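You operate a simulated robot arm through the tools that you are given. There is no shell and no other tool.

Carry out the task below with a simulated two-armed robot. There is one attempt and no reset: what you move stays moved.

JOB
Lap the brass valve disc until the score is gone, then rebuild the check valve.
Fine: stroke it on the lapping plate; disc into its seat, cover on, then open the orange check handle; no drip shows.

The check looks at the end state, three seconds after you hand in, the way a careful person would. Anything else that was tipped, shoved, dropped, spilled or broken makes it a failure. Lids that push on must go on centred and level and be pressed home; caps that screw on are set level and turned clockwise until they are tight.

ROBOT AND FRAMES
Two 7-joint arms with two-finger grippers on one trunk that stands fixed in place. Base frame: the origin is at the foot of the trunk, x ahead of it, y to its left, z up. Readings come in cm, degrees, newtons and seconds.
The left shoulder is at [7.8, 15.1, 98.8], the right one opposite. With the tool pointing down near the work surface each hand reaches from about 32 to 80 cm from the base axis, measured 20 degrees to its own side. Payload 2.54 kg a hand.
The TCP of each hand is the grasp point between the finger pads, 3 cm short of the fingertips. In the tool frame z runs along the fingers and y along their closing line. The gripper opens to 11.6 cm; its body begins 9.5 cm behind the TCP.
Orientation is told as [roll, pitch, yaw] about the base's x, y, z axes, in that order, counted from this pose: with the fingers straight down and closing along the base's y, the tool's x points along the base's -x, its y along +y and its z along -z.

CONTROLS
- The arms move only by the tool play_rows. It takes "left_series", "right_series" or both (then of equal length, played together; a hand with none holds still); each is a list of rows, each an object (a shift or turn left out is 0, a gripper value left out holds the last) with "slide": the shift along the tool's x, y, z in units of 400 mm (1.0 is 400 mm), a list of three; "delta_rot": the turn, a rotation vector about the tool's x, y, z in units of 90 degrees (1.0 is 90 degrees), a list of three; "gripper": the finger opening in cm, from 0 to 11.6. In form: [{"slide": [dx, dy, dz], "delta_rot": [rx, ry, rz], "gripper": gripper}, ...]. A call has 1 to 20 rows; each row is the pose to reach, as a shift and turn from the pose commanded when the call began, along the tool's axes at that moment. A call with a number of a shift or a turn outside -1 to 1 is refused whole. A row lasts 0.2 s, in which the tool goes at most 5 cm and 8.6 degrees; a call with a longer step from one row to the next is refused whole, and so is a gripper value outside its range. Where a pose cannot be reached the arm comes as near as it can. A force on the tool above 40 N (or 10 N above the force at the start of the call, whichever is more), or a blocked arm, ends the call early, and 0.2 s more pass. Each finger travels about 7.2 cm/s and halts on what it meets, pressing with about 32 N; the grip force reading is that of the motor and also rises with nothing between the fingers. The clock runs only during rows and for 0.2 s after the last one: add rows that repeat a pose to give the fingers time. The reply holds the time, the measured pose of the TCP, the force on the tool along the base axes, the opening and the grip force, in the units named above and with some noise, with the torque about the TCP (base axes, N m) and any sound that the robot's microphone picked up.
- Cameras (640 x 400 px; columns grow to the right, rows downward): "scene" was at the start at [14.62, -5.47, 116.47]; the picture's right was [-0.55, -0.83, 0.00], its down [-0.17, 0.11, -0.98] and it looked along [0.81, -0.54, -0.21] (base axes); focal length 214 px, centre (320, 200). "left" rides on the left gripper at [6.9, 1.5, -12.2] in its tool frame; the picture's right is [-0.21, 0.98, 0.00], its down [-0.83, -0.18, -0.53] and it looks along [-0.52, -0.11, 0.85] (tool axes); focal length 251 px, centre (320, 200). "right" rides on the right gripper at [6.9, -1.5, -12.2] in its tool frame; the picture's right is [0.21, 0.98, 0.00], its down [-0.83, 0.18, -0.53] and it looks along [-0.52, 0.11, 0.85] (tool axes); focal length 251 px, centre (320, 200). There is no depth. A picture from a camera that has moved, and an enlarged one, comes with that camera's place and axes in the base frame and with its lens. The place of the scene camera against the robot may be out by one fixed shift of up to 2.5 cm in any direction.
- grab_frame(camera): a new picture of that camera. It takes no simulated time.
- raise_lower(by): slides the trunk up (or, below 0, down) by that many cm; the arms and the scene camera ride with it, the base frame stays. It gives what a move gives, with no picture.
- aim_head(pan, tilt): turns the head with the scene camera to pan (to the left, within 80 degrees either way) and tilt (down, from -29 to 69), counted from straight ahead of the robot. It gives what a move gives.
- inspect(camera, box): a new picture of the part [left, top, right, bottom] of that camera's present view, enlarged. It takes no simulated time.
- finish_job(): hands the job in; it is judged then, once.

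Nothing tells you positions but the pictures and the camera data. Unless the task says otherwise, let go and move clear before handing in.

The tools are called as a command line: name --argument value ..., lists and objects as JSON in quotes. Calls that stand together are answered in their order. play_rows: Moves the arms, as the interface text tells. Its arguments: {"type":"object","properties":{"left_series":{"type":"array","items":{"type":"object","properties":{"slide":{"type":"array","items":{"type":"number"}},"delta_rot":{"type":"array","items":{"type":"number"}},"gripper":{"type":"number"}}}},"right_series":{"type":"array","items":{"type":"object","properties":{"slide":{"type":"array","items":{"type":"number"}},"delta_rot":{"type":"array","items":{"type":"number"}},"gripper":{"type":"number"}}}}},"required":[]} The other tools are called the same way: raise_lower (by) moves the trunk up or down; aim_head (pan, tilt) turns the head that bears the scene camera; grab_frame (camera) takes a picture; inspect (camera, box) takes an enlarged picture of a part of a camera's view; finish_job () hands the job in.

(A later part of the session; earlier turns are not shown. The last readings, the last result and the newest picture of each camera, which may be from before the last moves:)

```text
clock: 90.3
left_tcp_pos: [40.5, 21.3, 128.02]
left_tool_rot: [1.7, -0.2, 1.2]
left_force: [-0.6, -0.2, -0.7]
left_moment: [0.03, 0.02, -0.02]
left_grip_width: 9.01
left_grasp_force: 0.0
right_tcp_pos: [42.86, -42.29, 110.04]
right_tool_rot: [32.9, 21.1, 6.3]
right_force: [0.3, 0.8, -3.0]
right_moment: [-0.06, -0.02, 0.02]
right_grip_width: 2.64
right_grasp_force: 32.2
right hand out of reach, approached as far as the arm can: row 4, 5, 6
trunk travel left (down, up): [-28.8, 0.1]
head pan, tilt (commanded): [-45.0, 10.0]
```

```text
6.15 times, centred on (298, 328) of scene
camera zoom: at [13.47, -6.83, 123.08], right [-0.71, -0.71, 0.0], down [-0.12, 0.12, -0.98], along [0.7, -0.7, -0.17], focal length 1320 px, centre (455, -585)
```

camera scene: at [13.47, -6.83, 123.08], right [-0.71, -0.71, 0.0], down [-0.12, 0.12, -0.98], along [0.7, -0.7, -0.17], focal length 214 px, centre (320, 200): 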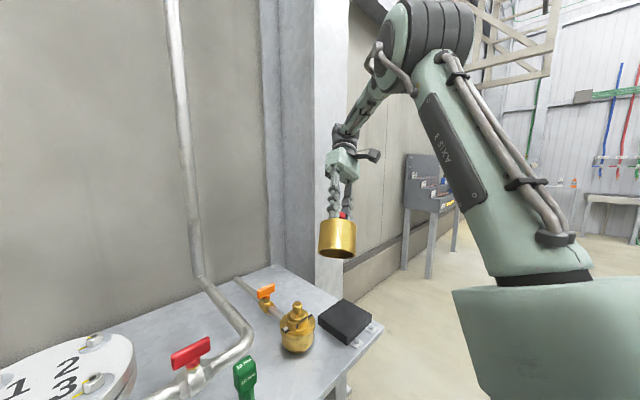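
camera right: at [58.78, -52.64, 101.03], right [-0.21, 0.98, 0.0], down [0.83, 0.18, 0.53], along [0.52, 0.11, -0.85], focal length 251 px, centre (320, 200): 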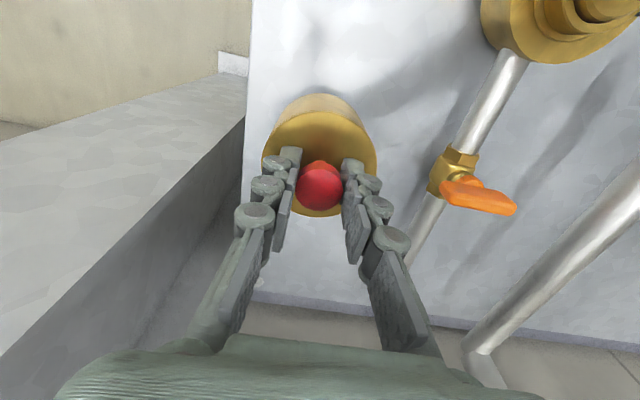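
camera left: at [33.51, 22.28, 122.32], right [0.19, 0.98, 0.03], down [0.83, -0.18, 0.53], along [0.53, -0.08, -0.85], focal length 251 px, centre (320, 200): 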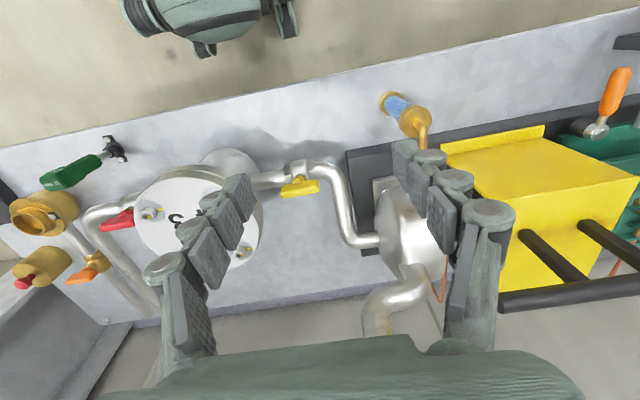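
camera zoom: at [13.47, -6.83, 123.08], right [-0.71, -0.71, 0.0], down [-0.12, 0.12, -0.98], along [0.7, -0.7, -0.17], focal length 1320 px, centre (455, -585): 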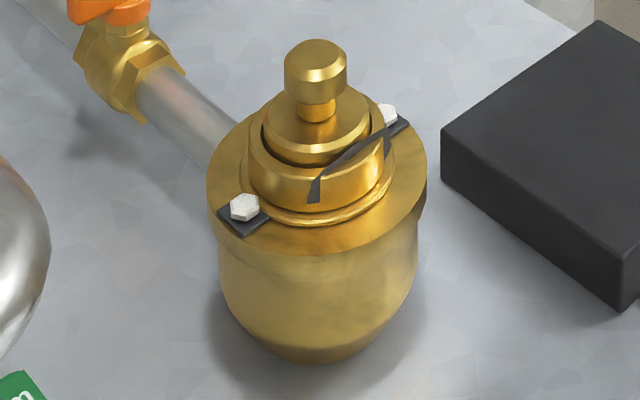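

The cover is a plain thin-walled cup (ID ≈7 cm), no threads or notches, so it pushes on. I'll straighten the hand and carry it high over the valve axis.

play_rows --right_series '[{"delta_rot": [0.07, -0.05, 0]}, {"delta_rot": [0.14, -0.1, 0]}, {"delta_rot": [0.21, -0.15, 0]}, {"delta_rot": [0.28, -0.2, 0]}, {"delta_rot": [0.35, -0.25, 0]}, {"delta_rot": [0.35, -0.25, 0]}, {"delta_rot": [0.35, -0.25, 0]}]'

```text
clock: 91.9
left_tcp_pos: [40.48, 21.27, 128.11]
left_tool_rot: [1.8, -0.2, 1.4]
left_force: [-0.1, -0.3, 0.5]
left_moment: [0.0, -0.01, -0.02]
left_grip_width: 9.01
left_grasp_force: 0.1
right_tcp_pos: [42.72, -42.6, 110.4]
right_tool_rot: [-0.1, -0.1, 0.0]
right_force: [-0.4, 0.0, -3.2]
right_moment: [0.02, 0.02, 0.01]
right_grip_width: 2.6
right_grasp_force: 31.8
trunk travel left (down, up): [-28.8, 0.1]
head pan, tilt (commanded): [-45.0, 10.0]
```

play_rows --right_series '[{"slide": [-0.04, 0.03, -0.06]}, {"slide": [-0.1, 0.06, -0.12]}, {"slide": [-0.17, 0.1, -0.165]}, {"slide": [-0.24, 0.14, -0.165]}, {"slide": [-0.24, 0.14, -0.165]}, {"slide": [-0.24, 0.14, -0.165]}]'

raise_lower --by -17

aim_head --pan -45 --tilt 12

grab_frame --camera "scene"

grab_frame --camera "right"

```text
clock: 93.3
left_tcp_pos: [40.55, 21.21, 128.07]
left_tool_rot: [1.7, -0.1, 1.3]
left_force: [0.1, 0.2, -0.7]
left_moment: [-0.01, 0.03, 0.0]
left_grip_width: 9.01
left_grasp_force: 0.1
right_tcp_pos: [52.35, -37.08, 116.98]
right_tool_rot: [0.0, -0.2, 0.0]
right_force: [0.1, -0.3, -3.3]
right_moment: [-0.04, 0.03, 0.01]
right_grip_width: 2.66
right_grasp_force: 31.9
trunk travel left (down, up): [-28.8, 0.1]
head pan, tilt (commanded): [-45.0, 10.0]
```

```text
clock: 95.2
left_tcp_pos: [40.66, 21.28, 111.06]
left_tool_rot: [1.7, -0.1, 1.3]
left_force: [-0.6, 0.4, 0.9]
left_moment: [0.04, 0.0, 0.02]
left_grip_width: 8.98
left_grasp_force: 0.1
right_tcp_pos: [52.21, -37.21, 100.21]
right_tool_rot: [0.0, -0.1, -0.1]
right_force: [0.0, 0.0, -2.4]
right_moment: [0.01, -0.02, -0.03]
right_grip_width: 2.63
right_grasp_force: 31.8
trunk travel left (down, up): [-11.8, 17.1]
head pan, tilt (commanded): [-45.0, 10.0]
```

```text
clock: 95.8
left_tcp_pos: [40.55, 21.29, 111.02]
left_tool_rot: [1.7, -0.2, 1.3]
left_force: [-0.6, 0.2, -0.5]
left_moment: [0.01, 0.01, 0.02]
left_grip_width: 8.99
left_grasp_force: 0.1
right_tcp_pos: [52.29, -37.12, 100.05]
right_tool_rot: [-0.1, 0.0, 0.0]
right_force: [0.0, 0.2, -2.1]
right_moment: [-0.03, 0.01, -0.02]
right_grip_width: 2.63
right_grasp_force: 32.1
trunk travel left (down, up): [-11.8, 17.1]
head pan, tilt (commanded): [-45.0, 12.0]
```

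```text
taken
camera scene: at [13.47, -6.9, 105.75], right [-0.71, -0.71, 0.0], down [-0.15, 0.15, -0.98], along [0.69, -0.69, -0.21], focal length 214 px, centre (320, 200)
```

scene: 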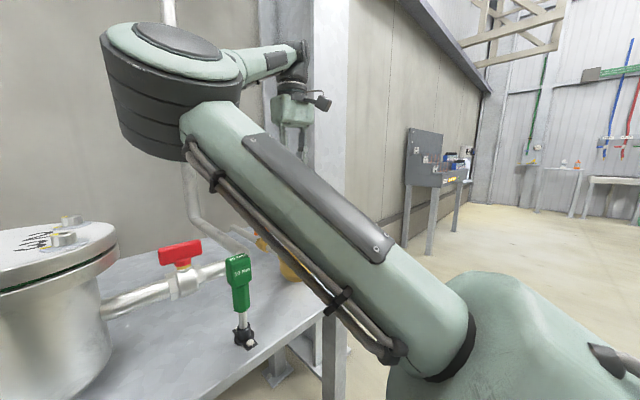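

```text
taken
camera right: at [45.42, -38.6, 112.3], right [-0.21, 0.98, 0.0], down [0.82, 0.18, 0.54], along [0.52, 0.11, -0.84], focal length 251 px, centre (320, 200)
```

right: 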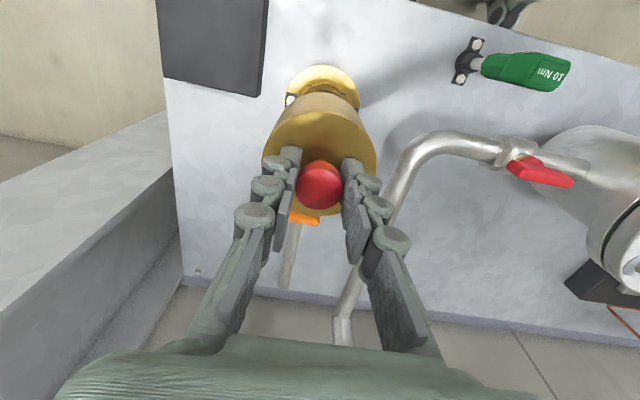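

play_rows --right_series '[{"slide": [0, 0, 0.04]}, {"slide": [0, 0, 0.08]}, {"slide": [0, 0, 0.08]}]'

grab_frame --camera "scene"

inspect --camera "right" --box '[240, 50, 400, 150]'

inspect --camera "left" --box '[0, 130, 160, 300]'

```text
clock: 96.6
left_tcp_pos: [40.59, 21.3, 110.96]
left_tool_rot: [1.7, -0.2, 1.4]
left_force: [-0.6, 0.7, 0.5]
left_moment: [0.0, 0.01, -0.01]
left_grip_width: 8.97
left_grasp_force: 0.0
right_tcp_pos: [52.37, -37.15, 96.79]
right_tool_rot: [-0.1, 0.0, -0.1]
right_force: [-0.7, -0.1, -2.0]
right_moment: [-0.03, 0.0, 0.0]
right_grip_width: 2.63
right_grasp_force: 32.2
trunk travel left (down, up): [-11.8, 17.1]
head pan, tilt (commanded): [-45.0, 12.0]
```

```text
taken
camera scene: at [13.47, -6.9, 105.75], right [-0.71, -0.71, 0.0], down [-0.15, 0.15, -0.98], along [0.69, -0.69, -0.21], focal length 214 px, centre (320, 200)
```

scene: 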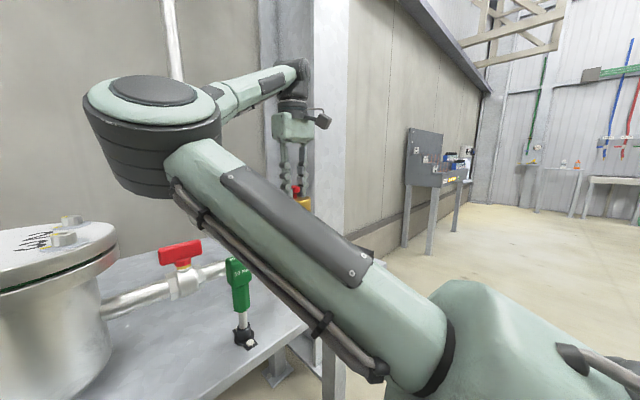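

```text
4.00 times, centred on (320, 100) of right
camera zoom: at [45.44, -38.65, 108.98], right [-0.21, 0.98, 0.0], down [0.82, 0.18, 0.54], along [0.52, 0.11, -0.84], focal length 1006 px, centre (320, 600)
```

zoom: 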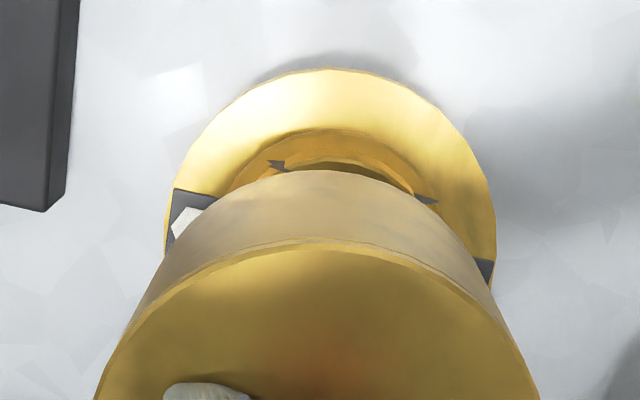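

```text
2.35 times, centred on (80, 215) of left
camera zoom: at [33.54, 22.28, 123.3], right [0.19, 0.98, 0.03], down [0.83, -0.18, 0.53], along [0.53, -0.08, -0.85], focal length 592 px, centre (885, 165)
```

zoom: 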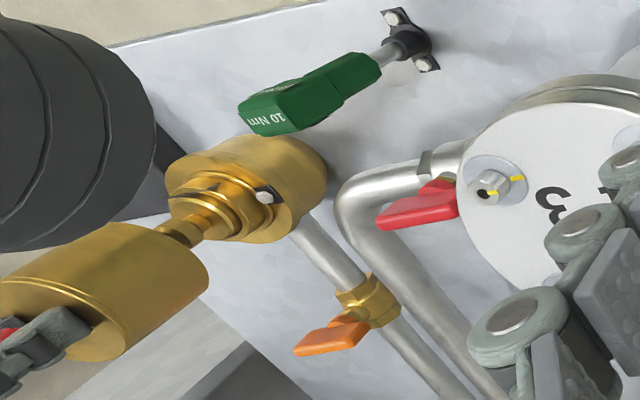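

play_rows --right_series '[{"slide": [0, 0.001, 0.04]}, {"slide": [0, 0.002, 0.08]}, {"slide": [0, 0.002, 0.105]}, {"slide": [0, 0.002, 0.105]}]'

grab_frame --camera "scene"

inspect --camera "right" --box '[240, 50, 400, 150]'

inspect --camera "left" --box '[0, 150, 120, 270]'

```text
clock: 97.6
left_tcp_pos: [40.43, 21.19, 110.92]
left_tool_rot: [1.7, -0.2, 1.3]
left_force: [0.6, -0.3, -0.1]
left_moment: [0.0, 0.01, -0.02]
left_grip_width: 9.0
left_grasp_force: 0.0
right_tcp_pos: [52.28, -36.98, 92.62]
right_tool_rot: [-0.2, 0.0, -0.1]
right_force: [-0.1, -0.6, -2.8]
right_moment: [0.02, -0.01, 0.0]
right_grip_width: 2.65
right_grasp_force: 32.1
trunk travel left (down, up): [-11.8, 17.1]
head pan, tilt (commanded): [-45.0, 12.0]
```

```text
taken
camera scene: at [13.47, -6.9, 105.75], right [-0.71, -0.71, 0.0], down [-0.15, 0.15, -0.98], along [0.69, -0.69, -0.21], focal length 214 px, centre (320, 200)
```

scene: 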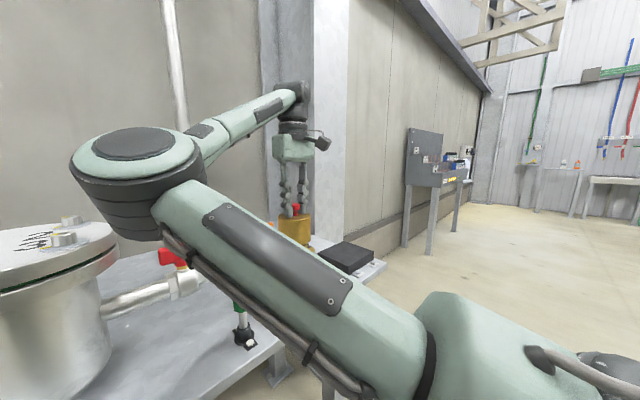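

```text
4.00 times, centred on (320, 100) of right
camera zoom: at [45.34, -38.49, 104.79], right [-0.21, 0.98, 0.0], down [0.82, 0.18, 0.54], along [0.52, 0.11, -0.84], focal length 1006 px, centre (320, 600)
```

zoom: 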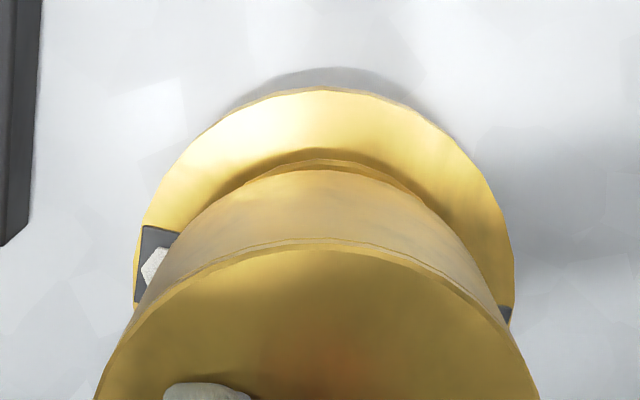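

```text
3.33 times, centred on (60, 210) of left
camera zoom: at [33.54, 22.28, 123.3], right [0.19, 0.98, 0.03], down [0.83, -0.18, 0.53], along [0.53, -0.08, -0.85], focal length 838 px, centre (1187, 167)
```

zoom: 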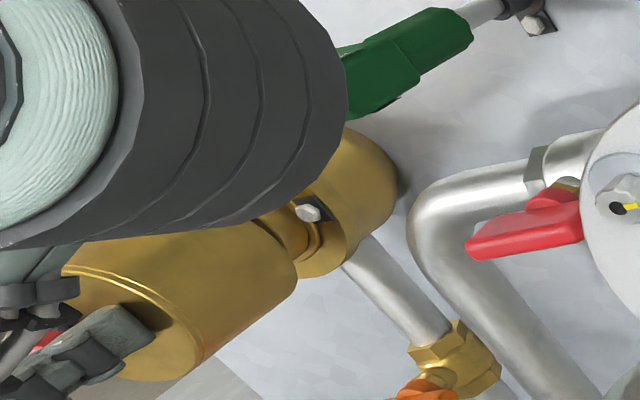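

inspect --camera "right" --box '[264, 65, 376, 135]'

inspect --camera "scene" --box '[264, 195, 328, 255]'

```text
5.71 times, centred on (320, 100) of right
camera zoom: at [45.34, -38.49, 104.79], right [-0.21, 0.98, 0.0], down [0.82, 0.18, 0.54], along [0.52, 0.11, -0.84], focal length 1437 px, centre (320, 771)
```

zoom: 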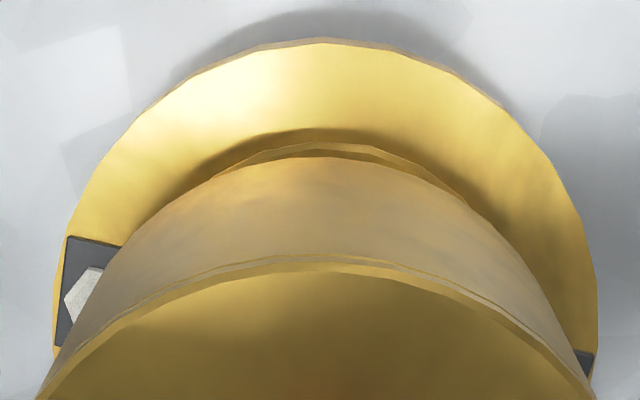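

```text
6.67 times, centred on (296, 225) of scene
camera zoom: at [13.47, -6.9, 105.75], right [-0.71, -0.71, 0.0], down [-0.15, 0.15, -0.98], along [0.69, -0.69, -0.21], focal length 1430 px, centre (480, 33)
```

zoom: 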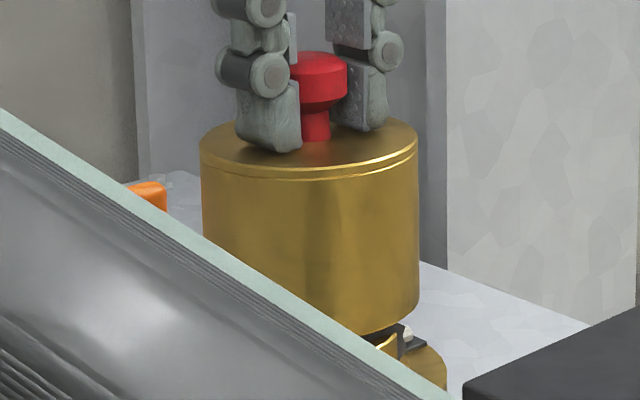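

The right-hand view shows good lateral centring, but the head view suggests the cover sits about 3 mm too far in +x. I'll shift −x a little and lower slightly to re-check.

play_rows --right_series '[{"slide": [0.007, 0.001, 0]}, {"slide": [0.007, 0.001, 0.015]}, {"slide": [0.007, 0.001, 0.015]}]'

inspect --camera "right" --box '[264, 65, 376, 135]'

inspect --camera "scene" --box '[264, 195, 328, 255]'

```text
clock: 98.4
left_tcp_pos: [40.55, 21.22, 110.96]
left_tool_rot: [1.6, -0.2, 1.3]
left_force: [0.3, -0.2, -0.6]
left_moment: [0.01, -0.01, 0.01]
left_grip_width: 8.98
left_grasp_force: 0.0
right_tcp_pos: [51.83, -37.0, 91.95]
right_tool_rot: [-0.1, 0.0, -0.1]
right_force: [1.1, 0.3, -1.6]
right_moment: [-0.03, 0.05, 0.0]
right_grip_width: 2.64
right_grasp_force: 32.2
trunk travel left (down, up): [-11.8, 17.1]
head pan, tilt (commanded): [-45.0, 12.0]
```

```text
5.71 times, centred on (320, 100) of right
camera zoom: at [45.0, -38.4, 104.23], right [-0.21, 0.98, 0.0], down [0.83, 0.18, 0.53], along [0.52, 0.11, -0.84], focal length 1437 px, centre (320, 771)
```

zoom: 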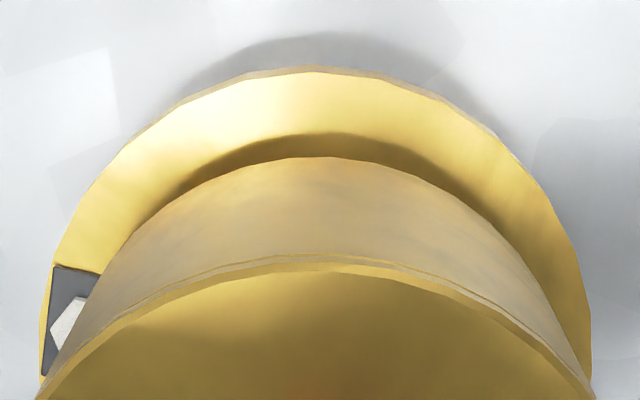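

```text
6.67 times, centred on (296, 225) of scene
camera zoom: at [13.47, -6.9, 105.75], right [-0.71, -0.71, 0.0], down [-0.15, 0.15, -0.98], along [0.69, -0.69, -0.21], focal length 1430 px, centre (480, 33)
```

zoom: 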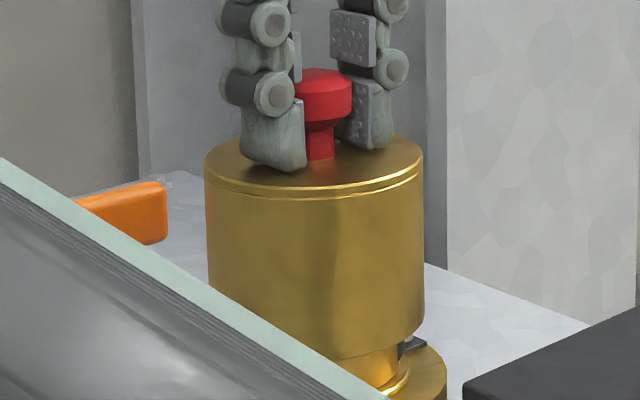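

Now centred within about a millimetre in both views. I'll lower the cover in small steps and watch for contact.

play_rows --right_series '[{"slide": [0, 0, 0.015]}, {"slide": [0, 0, 0.03]}, {"slide": [0, 0, 0.045]}, {"slide": [0, 0, 0.045]}]'

inspect --camera "right" --box '[264, 65, 376, 135]'

inspect --camera "scene" --box '[264, 205, 328, 265]'

```text
clock: 99.4
left_tcp_pos: [40.53, 21.31, 111.11]
left_tool_rot: [1.7, -0.2, 1.2]
left_force: [-0.7, -0.2, -0.2]
left_moment: [0.04, 0.01, 0.01]
left_grip_width: 9.01
left_grasp_force: 0.0
right_tcp_pos: [51.96, -37.1, 90.06]
right_tool_rot: [-0.1, -0.1, 0.1]
right_force: [0.3, -0.1, -1.7]
right_moment: [-0.02, 0.0, 0.0]
right_grip_width: 2.64
right_grasp_force: 32.0
trunk travel left (down, up): [-11.8, 17.1]
head pan, tilt (commanded): [-45.0, 12.0]
```

```text
5.71 times, centred on (320, 100) of right
camera zoom: at [45.24, -38.57, 102.37], right [-0.21, 0.98, 0.0], down [0.82, 0.18, 0.54], along [0.52, 0.11, -0.84], focal length 1437 px, centre (320, 771)
```

zoom: 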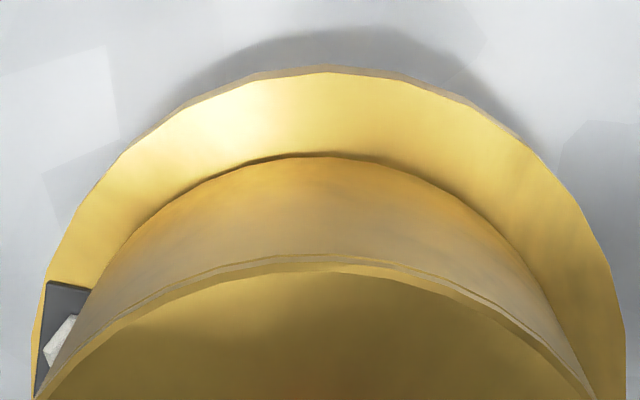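

```text
6.67 times, centred on (296, 235) of scene
camera zoom: at [13.47, -6.9, 105.75], right [-0.71, -0.71, 0.0], down [-0.15, 0.15, -0.98], along [0.69, -0.69, -0.21], focal length 1430 px, centre (480, -33)
```

zoom: 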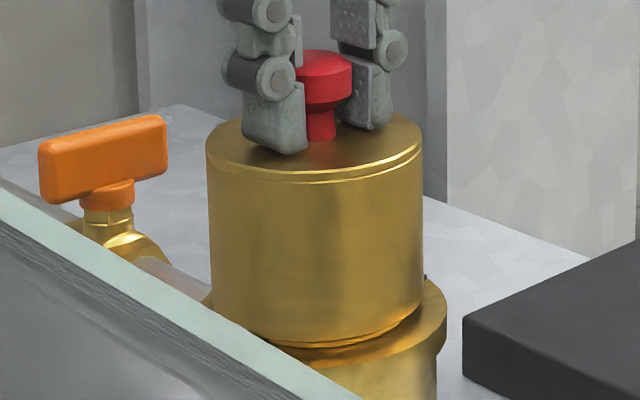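

Slight drift while descending: I'll correct by about −2.5 mm in x and +1.5 mm in y before the last millimetres.

play_rows --right_series '[{"slide": [0.006, 0.004, 0]}, {"slide": [0.006, 0.004, 0]}]'

inspect --camera "right" --box '[264, 65, 376, 135]'

inspect --camera "scene" --box '[264, 205, 328, 265]'

```text
clock: 100.0
left_tcp_pos: [40.56, 21.39, 111.02]
left_tool_rot: [1.7, -0.2, 1.3]
left_force: [-0.7, 0.2, 0.1]
left_moment: [-0.02, 0.04, 0.01]
left_grip_width: 8.99
left_grasp_force: 0.0
right_tcp_pos: [51.84, -36.92, 90.31]
right_tool_rot: [0.0, -0.2, -0.1]
right_force: [-0.2, -0.2, -1.9]
right_moment: [0.0, -0.02, 0.0]
right_grip_width: 2.62
right_grasp_force: 32.2
trunk travel left (down, up): [-11.8, 17.1]
head pan, tilt (commanded): [-45.0, 12.0]
```

```text
5.71 times, centred on (320, 100) of right
camera zoom: at [45.02, -38.52, 102.46], right [-0.21, 0.98, 0.0], down [0.83, 0.18, 0.53], along [0.52, 0.11, -0.85], focal length 1437 px, centre (320, 771)
```

zoom: 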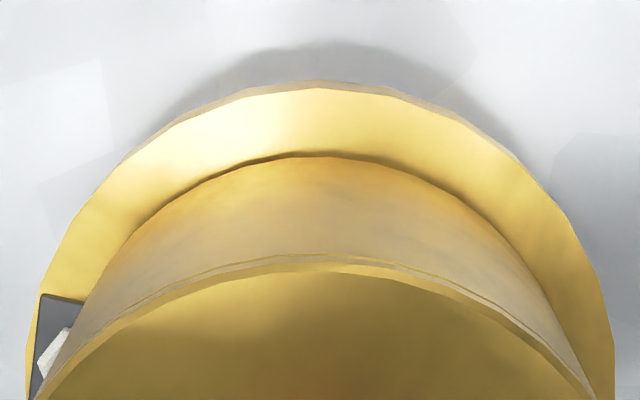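

```text
6.67 times, centred on (296, 235) of scene
camera zoom: at [13.47, -6.9, 105.75], right [-0.71, -0.71, 0.0], down [-0.15, 0.15, -0.98], along [0.69, -0.69, -0.21], focal length 1430 px, centre (480, -33)
```

zoom: 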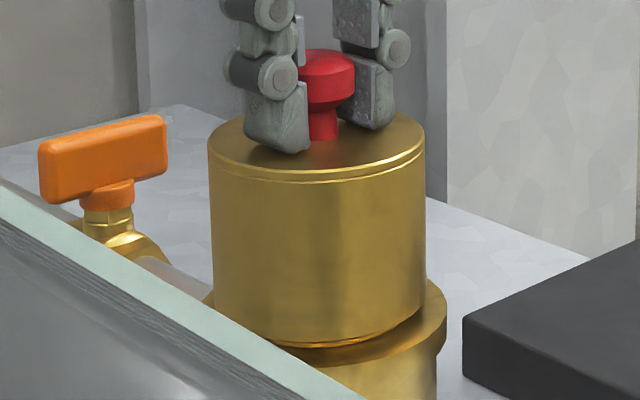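

Centred again. Lowering the remaining distance until contact.

play_rows --right_series '[{"slide": [0, 0, 0.006]}, {"slide": [0, 0, 0.012]}, {"slide": [0, 0, 0.018]}, {"slide": [0, 0, 0.018]}]'

inspect --camera "right" --box '[264, 65, 376, 135]'

inspect --camera "scene" --box '[264, 205, 328, 265]'

```text
clock: 101.0
left_tcp_pos: [40.4, 21.24, 111.07]
left_tool_rot: [1.7, -0.3, 1.3]
left_force: [0.0, 1.0, 0.7]
left_moment: [0.0, -0.01, -0.05]
left_grip_width: 9.01
left_grasp_force: 0.0
right_tcp_pos: [51.72, -37.07, 89.82]
right_tool_rot: [0.0, -0.1, 0.0]
right_force: [-13.0, 9.7, 3.2]
right_moment: [0.09, 0.44, 0.04]
right_grip_width: 2.65
right_grasp_force: 31.5
right hand out of reach, approached as far as the arm can: row 2, 3, 4
trunk travel left (down, up): [-11.8, 17.1]
head pan, tilt (commanded): [-45.0, 12.0]
```

```text
5.71 times, centred on (320, 100) of right
camera zoom: at [44.91, -38.48, 101.98], right [-0.21, 0.98, 0.0], down [0.82, 0.18, 0.54], along [0.52, 0.11, -0.84], focal length 1437 px, centre (320, 771)
```

zoom: 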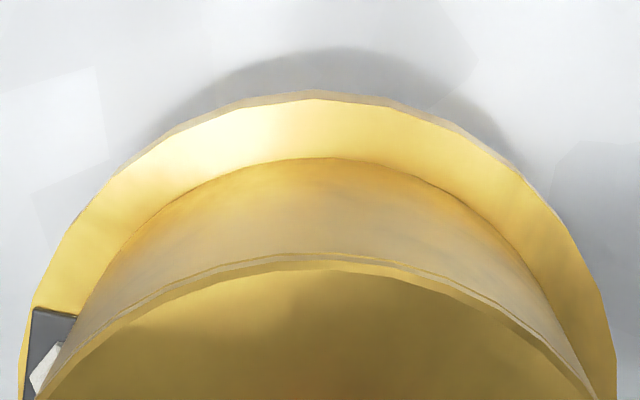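

```text
6.67 times, centred on (296, 235) of scene
camera zoom: at [13.35, -6.81, 105.78], right [-0.71, -0.71, 0.0], down [-0.15, 0.15, -0.98], along [0.69, -0.69, -0.21], focal length 1430 px, centre (480, -33)
```

zoom: 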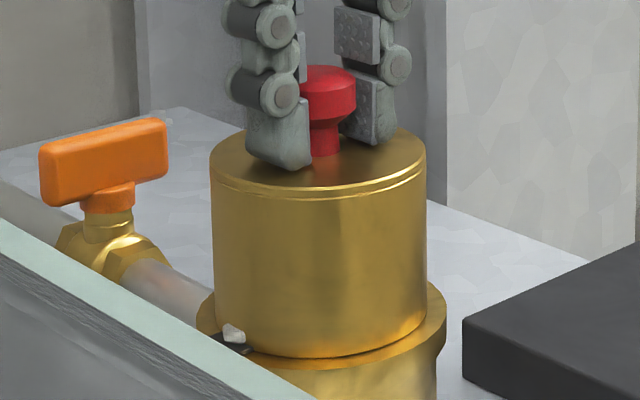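

The arm is at its limit again, with the cover already down around the neck ring. I'll release it here, then press it home with closed fingers on the knob, which needs less reach.

play_rows --right_series '[{"slide": [0, 0, -0.002], "gripper": 2.6}, {"slide": [0, 0, -0.002], "gripper": 5}, {"slide": [0, 0, -0.002], "gripper": 5}, {"slide": [0, 0, -0.002], "gripper": 5}]'

inspect --camera "right" --box '[220, 65, 420, 190]'

inspect --camera "scene" --box '[264, 205, 328, 265]'

```text
clock: 102.0
left_tcp_pos: [40.51, 21.28, 111.0]
left_tool_rot: [1.7, -0.2, 1.4]
left_force: [-0.5, 0.1, 0.1]
left_moment: [0.01, -0.03, 0.01]
left_grip_width: 9.0
left_grasp_force: 0.1
right_tcp_pos: [51.83, -37.18, 89.68]
right_tool_rot: [-0.2, -0.1, 0.0]
right_force: [0.1, 0.1, 0.2]
right_moment: [0.01, 0.0, -0.04]
right_grip_width: 5.01
right_grasp_force: 0.2
trunk travel left (down, up): [-11.8, 17.1]
head pan, tilt (commanded): [-45.0, 12.0]
```

```text
3.20 times, centred on (320, 128) of right
camera zoom: at [45.04, -38.62, 101.93], right [-0.21, 0.98, 0.0], down [0.82, 0.18, 0.54], along [0.52, 0.11, -0.84], focal length 805 px, centre (320, 432)
```

zoom: 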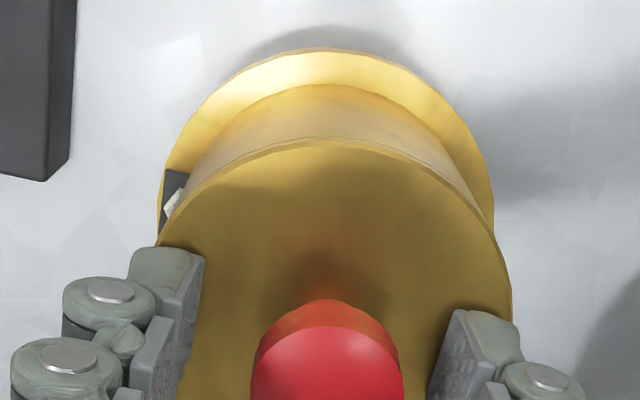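

```text
6.67 times, centred on (296, 235) of scene
camera zoom: at [13.45, -6.89, 105.75], right [-0.71, -0.71, 0.0], down [-0.15, 0.15, -0.98], along [0.69, -0.69, -0.21], focal length 1430 px, centre (480, -33)
```

zoom: 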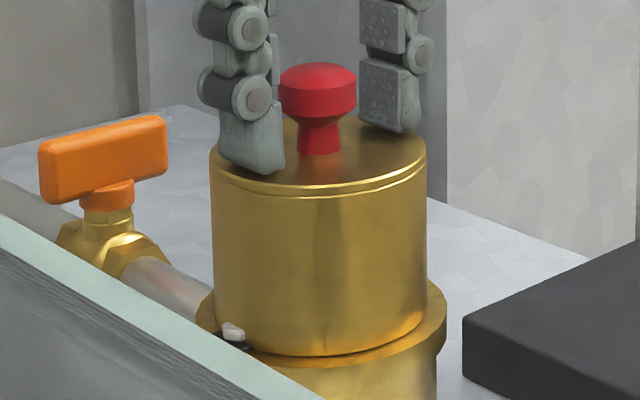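

The cover is level and sits on the flange all round. Next: lift, close the fingers and press down on the red knob.

play_rows --right_series '[{"slide": [0, 0, -0.04], "gripper": 5}, {"slide": [0, 0, -0.1], "gripper": 5}, {"slide": [-0.003, 0.003, -0.12], "gripper": 5}, {"slide": [-0.003, 0.003, -0.12], "gripper": 0}, {"slide": [-0.003, 0.003, -0.12], "gripper": 0}, {"slide": [-0.003, 0.003, -0.12], "gripper": 0}, {"slide": [-0.003, 0.003, -0.12], "gripper": 0}]'

inspect --camera "right" --box '[220, 65, 420, 190]'

inspect --camera "scene" --box '[264, 195, 328, 255]'

```text
clock: 103.6
left_tcp_pos: [40.54, 21.23, 111.0]
left_tool_rot: [1.7, -0.2, 1.3]
left_force: [-0.4, -0.8, 0.1]
left_moment: [0.02, -0.01, 0.02]
left_grip_width: 9.01
left_grasp_force: 0.0
right_tcp_pos: [51.99, -37.08, 94.65]
right_tool_rot: [-0.1, -0.1, 0.0]
right_force: [0.2, -0.5, -0.4]
right_moment: [0.04, 0.03, 0.02]
right_grip_width: 0.01
right_grasp_force: 29.1
trunk travel left (down, up): [-11.8, 17.1]
head pan, tilt (commanded): [-45.0, 12.0]
```

```text
3.20 times, centred on (320, 128) of right
camera zoom: at [45.18, -38.54, 106.87], right [-0.21, 0.98, 0.0], down [0.82, 0.18, 0.54], along [0.52, 0.11, -0.84], focal length 805 px, centre (320, 432)
```

zoom: 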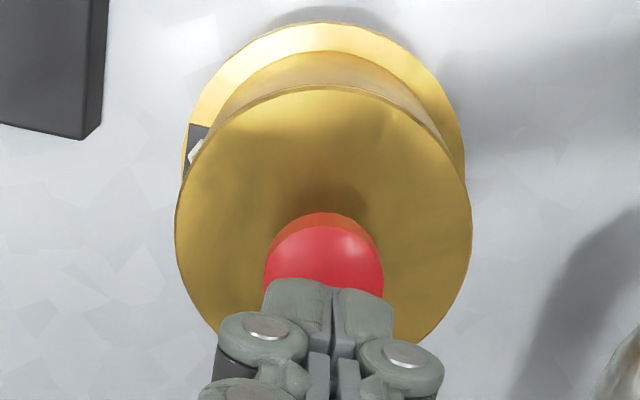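

```text
6.67 times, centred on (296, 225) of scene
camera zoom: at [13.45, -6.89, 105.75], right [-0.71, -0.71, 0.0], down [-0.15, 0.15, -0.98], along [0.69, -0.69, -0.21], focal length 1430 px, centre (480, 33)
```

zoom: 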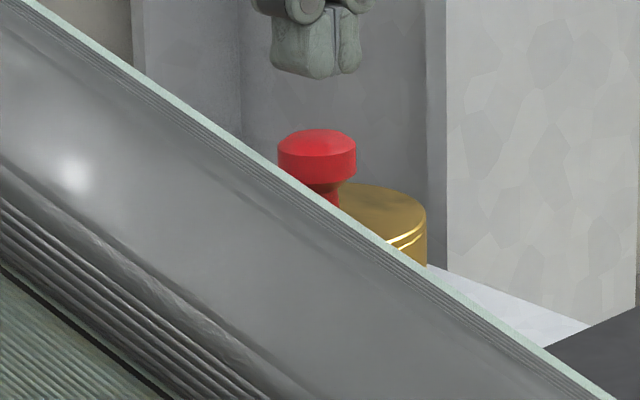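

play_rows --right_series '[{"slide": [0, 0, 0.025]}, {"slide": [0, 0, 0.045]}, {"slide": [0, 0, 0.052]}, {"slide": [0, 0, 0.056]}, {"slide": [0, 0, 0.056]}]'

inspect --camera "scene" --box '[264, 195, 328, 255]'

```text
clock: 104.8
left_tcp_pos: [40.59, 21.33, 110.95]
left_tool_rot: [1.7, -0.2, 1.2]
left_force: [-0.9, 0.1, -0.3]
left_moment: [0.03, 0.03, 0.01]
left_grip_width: 8.97
left_grasp_force: 0.1
right_tcp_pos: [52.01, -37.08, 92.42]
right_tool_rot: [-0.1, -0.1, 0.0]
right_force: [0.1, -0.2, 0.1]
right_moment: [0.01, 0.0, 0.04]
right_grip_width: 0.01
right_grasp_force: 28.7
trunk travel left (down, up): [-11.8, 17.1]
head pan, tilt (commanded): [-45.0, 12.0]
```

```text
6.67 times, centred on (296, 225) of scene
camera zoom: at [13.45, -6.89, 105.75], right [-0.71, -0.71, 0.0], down [-0.15, 0.15, -0.98], along [0.69, -0.69, -0.21], focal length 1430 px, centre (480, 33)
```

zoom: 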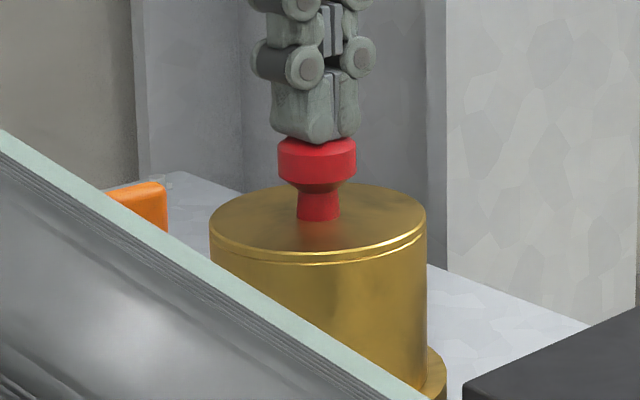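

play_rows --right_series '[{"slide": [0, 0, 0.004]}, {"slide": [0, 0, 0.008]}, {"slide": [0, 0, 0.011]}, {"slide": [0, 0, 0.011]}]'

inspect --camera "scene" --box '[264, 195, 328, 255]'

```text
clock: 105.8
left_tcp_pos: [40.5, 21.35, 111.14]
left_tool_rot: [1.6, -0.3, 1.2]
left_force: [0.2, -0.5, -1.0]
left_moment: [0.02, -0.01, -0.01]
left_grip_width: 8.99
left_grasp_force: 0.0
right_tcp_pos: [52.04, -36.97, 92.3]
right_tool_rot: [-0.4, -0.5, 0.2]
right_force: [14.7, -6.6, 32.2]
right_moment: [-0.15, -0.24, 0.03]
right_grip_width: 0.6
right_grasp_force: 28.8
trunk travel left (down, up): [-11.8, 17.1]
head pan, tilt (commanded): [-45.0, 12.0]
```

```text
6.67 times, centred on (296, 225) of scene
camera zoom: at [13.36, -6.79, 105.82], right [-0.71, -0.71, 0.0], down [-0.15, 0.15, -0.98], along [0.69, -0.69, -0.21], focal length 1430 px, centre (480, 33)
```

zoom: 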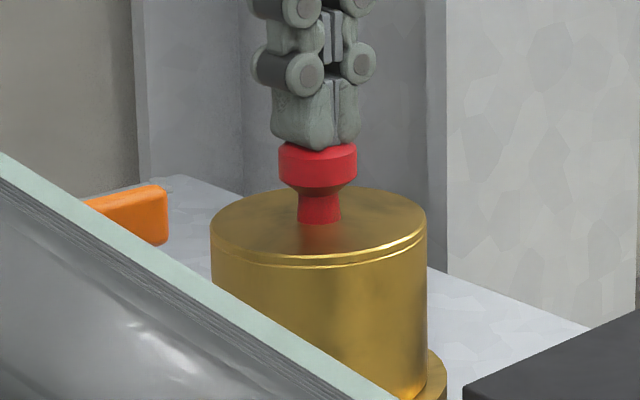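

play_rows --right_series '[{"slide": [0, 0, 0.002]}, {"slide": [0, 0, 0.004]}, {"slide": [0, 0, 0.004]}]'

play_rows --right_series '[{"slide": [0, 0, -0.03]}, {"slide": [0, 0, -0.1], "gripper": 3}, {"slide": [0, 0, -0.2], "gripper": 5}, {"slide": [0.05, 0, -0.28]}, {"slide": [0.1, 0, -0.3]}, {"slide": [0.1, 0, -0.3]}]'

grab_frame --camera "right"

inspect --camera "right" --box '[260, 80, 380, 155]'

```text
clock: 106.4
left_tcp_pos: [40.35, 21.35, 110.94]
left_tool_rot: [1.7, -0.4, 1.3]
left_force: [0.5, -0.3, -0.3]
left_moment: [-0.02, -0.01, 0.03]
left_grip_width: 8.97
left_grasp_force: 0.0
right_tcp_pos: [52.12, -36.9, 92.3]
right_tool_rot: [-0.5, -0.7, 0.1]
right_force: [-2.9, 4.2, 12.8]
right_moment: [0.05, 0.19, -0.03]
right_grip_width: 0.56
right_grasp_force: 28.3
trunk travel left (down, up): [-11.8, 17.1]
head pan, tilt (commanded): [-45.0, 12.0]
stopped in row 2 (right hand): the force on the tool passed its limit at 47 N (the readings are from after the stop); the commanded pose is now the measured one
```

```text
clock: 107.8
left_tcp_pos: [40.5, 21.23, 111.09]
left_tool_rot: [1.7, -0.3, 1.4]
left_force: [-0.7, -0.7, 0.9]
left_moment: [-0.03, 0.0, -0.02]
left_grip_width: 9.04
left_grasp_force: 0.0
right_tcp_pos: [48.0, -36.78, 103.94]
right_tool_rot: [-0.4, -0.5, -0.1]
right_force: [-0.5, 0.2, 0.0]
right_moment: [-0.01, 0.0, -0.01]
right_grip_width: 5.0
right_grasp_force: 0.2
trunk travel left (down, up): [-11.8, 17.1]
head pan, tilt (commanded): [-45.0, 12.0]
```

```text
taken
camera right: at [41.06, -38.24, 116.14], right [-0.22, 0.98, -0.01], down [0.82, 0.19, 0.54], along [0.53, 0.11, -0.84], focal length 251 px, centre (320, 200)
```

right: 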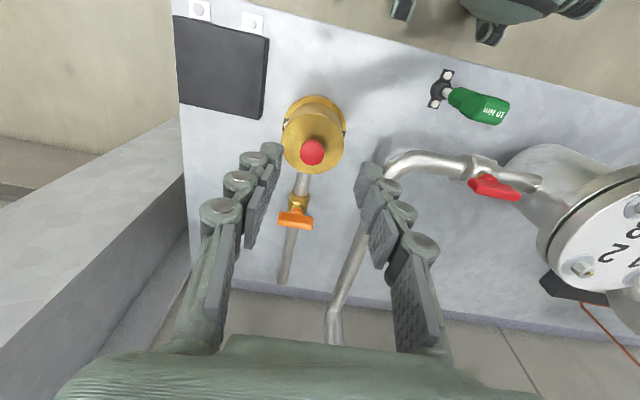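

```text
5.33 times, centred on (320, 118) of right
camera zoom: at [41.06, -38.24, 116.14], right [-0.22, 0.98, -0.01], down [0.82, 0.19, 0.54], along [0.53, 0.11, -0.84], focal length 1341 px, centre (320, 640)
```

zoom: 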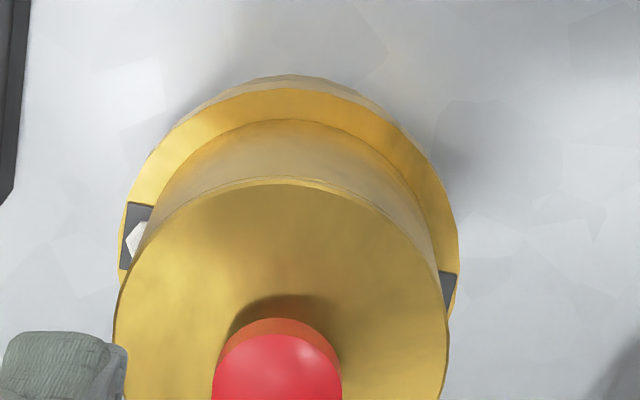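

The cover carried over 40 N without moving; it is level, home, and centred within about 1 mm. Next is the orange handle: I'll raise the trunk part-way and look at it from above.

raise_lower --by 10

play_rows --right_series '[{"slide": [-0.1, 0, 0.05], "delta_rot": [0.004, 0.005, 0]}, {"slide": [-0.2, 0, 0.1], "delta_rot": [0.004, 0.005, 0]}, {"slide": [-0.3, 0, 0.17], "delta_rot": [0.004, 0.005, 0]}, {"slide": [-0.38, 0, 0.25], "delta_rot": [0.004, 0.005, 0]}, {"slide": [-0.43, 0, 0.34], "delta_rot": [0.004, 0.005, 0]}, {"slide": [-0.45, 0, 0.38], "delta_rot": [0.004, 0.005, 0]}, {"slide": [-0.45, 0, 0.38], "delta_rot": [0.004, 0.005, 0]}]'

grab_frame --camera "right"

grab_frame --camera "scene"

```text
clock: 109.1
left_tcp_pos: [40.6, 21.29, 121.04]
left_tool_rot: [1.7, -0.2, 1.2]
left_force: [0.0, -0.4, -0.1]
left_moment: [0.01, 0.03, -0.01]
left_grip_width: 9.02
left_grasp_force: 0.1
right_tcp_pos: [47.95, -36.77, 113.95]
right_tool_rot: [-0.4, -0.4, 0.0]
right_force: [0.6, 0.7, -0.3]
right_moment: [0.0, 0.01, 0.01]
right_grip_width: 5.03
right_grasp_force: 0.0
trunk travel left (down, up): [-21.8, 7.1]
head pan, tilt (commanded): [-45.0, 12.0]
```

```text
clock: 110.7
left_tcp_pos: [40.55, 21.17, 120.99]
left_tool_rot: [1.7, -0.2, 1.3]
left_force: [-0.6, -0.9, -0.2]
left_moment: [0.0, 0.02, -0.05]
left_grip_width: 8.99
left_grasp_force: 0.1
right_tcp_pos: [66.03, -37.08, 98.82]
right_tool_rot: [-0.7, -0.1, -0.1]
right_force: [-0.5, -0.3, -0.1]
right_moment: [0.0, -0.02, 0.0]
right_grip_width: 4.99
right_grasp_force: 0.0
trunk travel left (down, up): [-21.8, 7.1]
head pan, tilt (commanded): [-45.0, 12.0]
```

```text
taken
camera right: at [59.22, -38.38, 111.08], right [-0.21, 0.98, -0.01], down [0.83, 0.19, 0.53], along [0.52, 0.1, -0.85], focal length 251 px, centre (320, 200)
```

right: 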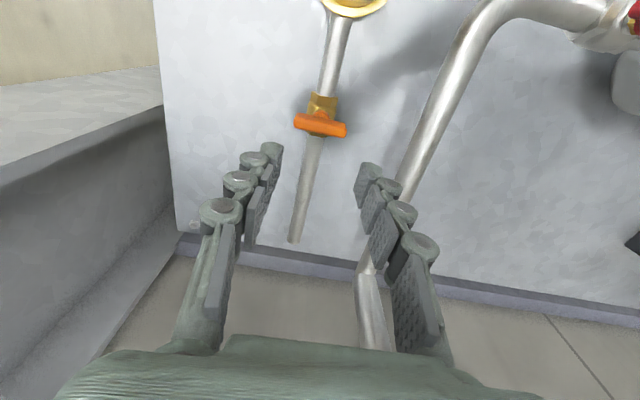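

```text
taken
camera scene: at [13.45, -6.89, 115.76], right [-0.71, -0.71, 0.0], down [-0.15, 0.15, -0.98], along [0.69, -0.69, -0.21], focal length 214 px, centre (320, 200)
```

scene: 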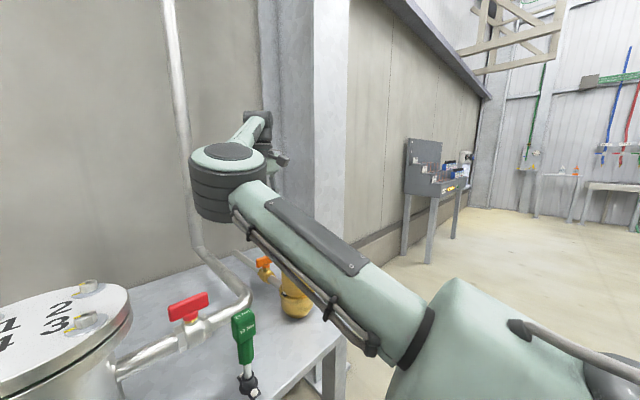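

inspect --camera "right" --box '[270, 80, 370, 155]'

inspect --camera "scene" --box '[235, 235, 335, 330]'

inspect --camera "left" --box '[0, 150, 160, 300]'

```text
5.33 times, centred on (320, 118) of right
camera zoom: at [59.22, -38.38, 111.08], right [-0.21, 0.98, -0.01], down [0.83, 0.19, 0.53], along [0.52, 0.1, -0.85], focal length 1341 px, centre (320, 640)
```

zoom: 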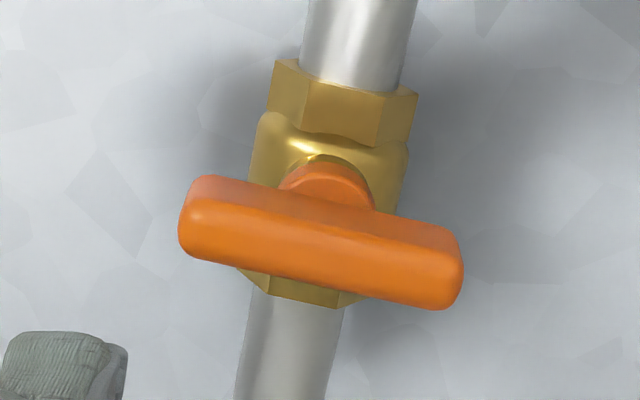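

```text
4.21 times, centred on (285, 282) of scene
camera zoom: at [13.45, -6.89, 115.76], right [-0.71, -0.71, 0.0], down [-0.15, 0.15, -0.98], along [0.69, -0.69, -0.21], focal length 903 px, centre (467, -147)
```

zoom: 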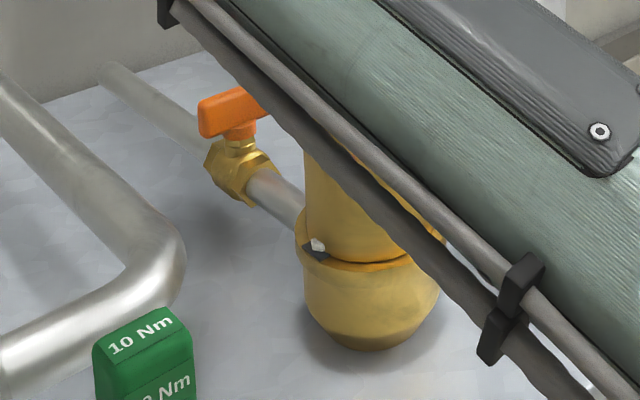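

```text
2.67 times, centred on (80, 225) of left
camera zoom: at [33.51, 22.3, 133.31], right [0.19, 0.98, 0.03], down [0.83, -0.18, 0.53], along [0.53, -0.08, -0.85], focal length 670 px, centre (960, 133)
```

zoom: 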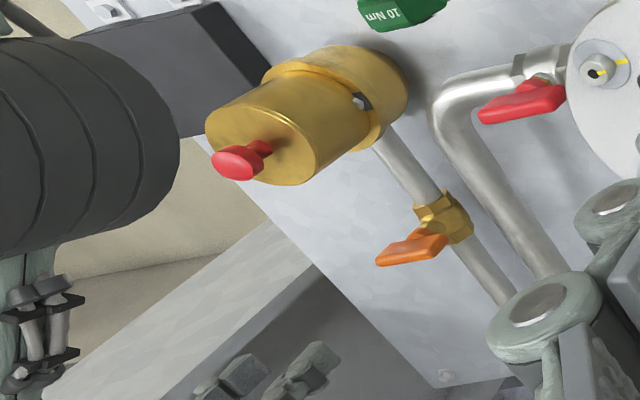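

The bar of the orange handle lies across the pipe at about [67.3, −36.9, 81.5], so it is closed. I'll level the hand and yaw it −90° above the handle so the fingers straddle the bar.

play_rows --right_series '[{"slide": [-0.016, 0.003, 0], "delta_rot": [-0.008, 0, 0]}, {"slide": [-0.032, 0.005, 0], "delta_rot": [-0.008, 0, 0]}, {"slide": [-0.032, 0.005, 0], "delta_rot": [-0.008, 0, 0]}]'

play_rows --right_series '[{"delta_rot": [0, 0, 0.09]}, {"delta_rot": [0, 0, 0.18]}, {"delta_rot": [0, 0, 0.27]}, {"delta_rot": [0, 0, 0.36]}, {"delta_rot": [0, 0, 0.45]}, {"delta_rot": [0, 0, 0.54]}, {"delta_rot": [0, 0, 0.63]}, {"delta_rot": [0, 0, 0.72]}, {"delta_rot": [0, 0, 0.81]}, {"delta_rot": [0, 0, 0.9]}, {"delta_rot": [0, 0, 0.99]}, {"delta_rot": [0, 0, 1.0]}, {"delta_rot": [0, 0, 1.0]}]'

grab_frame --camera "right"

inspect --camera "right" --box '[260, 80, 380, 155]'

grab_frame --camera "scene"

```text
clock: 111.5
left_tcp_pos: [40.57, 21.3, 121.1]
left_tool_rot: [1.8, -0.2, 1.3]
left_force: [-0.1, 0.8, 0.4]
left_moment: [-0.01, 0.01, -0.01]
left_grip_width: 9.02
left_grasp_force: 0.0
right_tcp_pos: [67.33, -36.77, 98.83]
right_tool_rot: [0.0, 0.0, 0.0]
right_force: [0.3, 1.1, -0.7]
right_moment: [-0.01, 0.0, 0.0]
right_grip_width: 4.98
right_grasp_force: 0.0
trunk travel left (down, up): [-21.8, 7.1]
head pan, tilt (commanded): [-45.0, 12.0]
```

```text
clock: 114.3
left_tcp_pos: [40.51, 21.25, 121.04]
left_tool_rot: [1.6, -0.1, 1.3]
left_force: [-0.6, -0.5, -0.2]
left_moment: [-0.03, 0.01, -0.07]
left_grip_width: 9.0
left_grasp_force: 0.1
right_tcp_pos: [39.57, -44.03, 94.61]
right_tool_rot: [0.2, 0.0, -89.8]
right_force: [-0.1, -0.4, 0.6]
right_moment: [0.01, 0.02, 0.01]
right_grip_width: 5.0
right_grasp_force: 0.0
right hand out of reach, approached as far as the arm can: row 4, 5, 6, 7, 8, 9, 10, 11, 12, 13
trunk travel left (down, up): [-21.8, 7.1]
head pan, tilt (commanded): [-45.0, 12.0]
```

```text
taken
camera right: at [38.12, -37.13, 106.83], right [0.98, 0.22, 0.0], down [0.18, -0.83, 0.53], along [0.12, -0.52, -0.85], focal length 251 px, centre (320, 200)
```

right: 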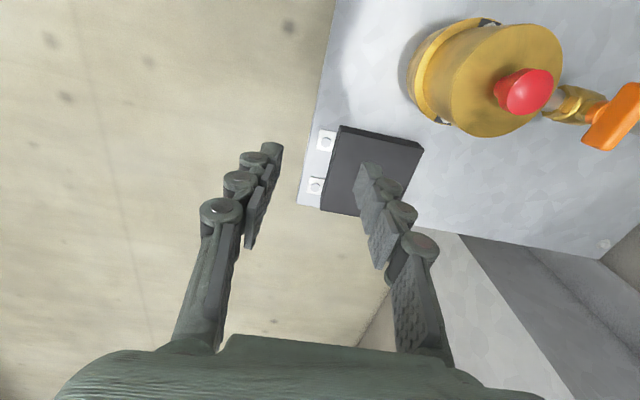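

```text
5.33 times, centred on (320, 118) of right
camera zoom: at [38.12, -37.13, 106.83], right [0.98, 0.22, 0.0], down [0.18, -0.83, 0.53], along [0.12, -0.52, -0.85], focal length 1341 px, centre (320, 640)
```

zoom: 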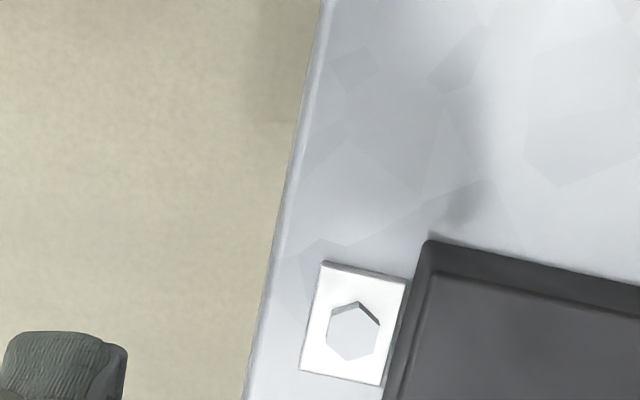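

```text
taken
camera scene: at [13.45, -6.88, 115.76], right [-0.71, -0.71, 0.0], down [-0.15, 0.15, -0.98], along [0.69, -0.69, -0.21], focal length 214 px, centre (320, 200)
```

scene: 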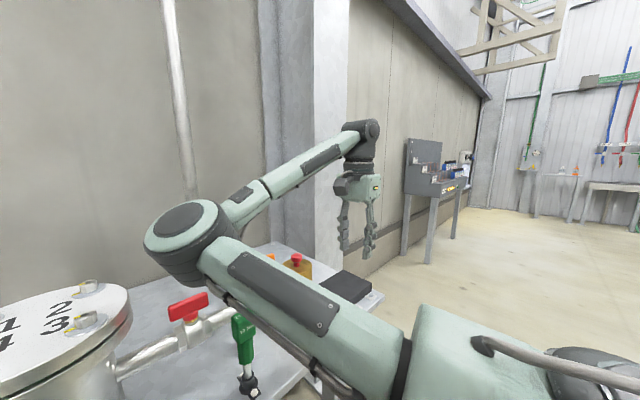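

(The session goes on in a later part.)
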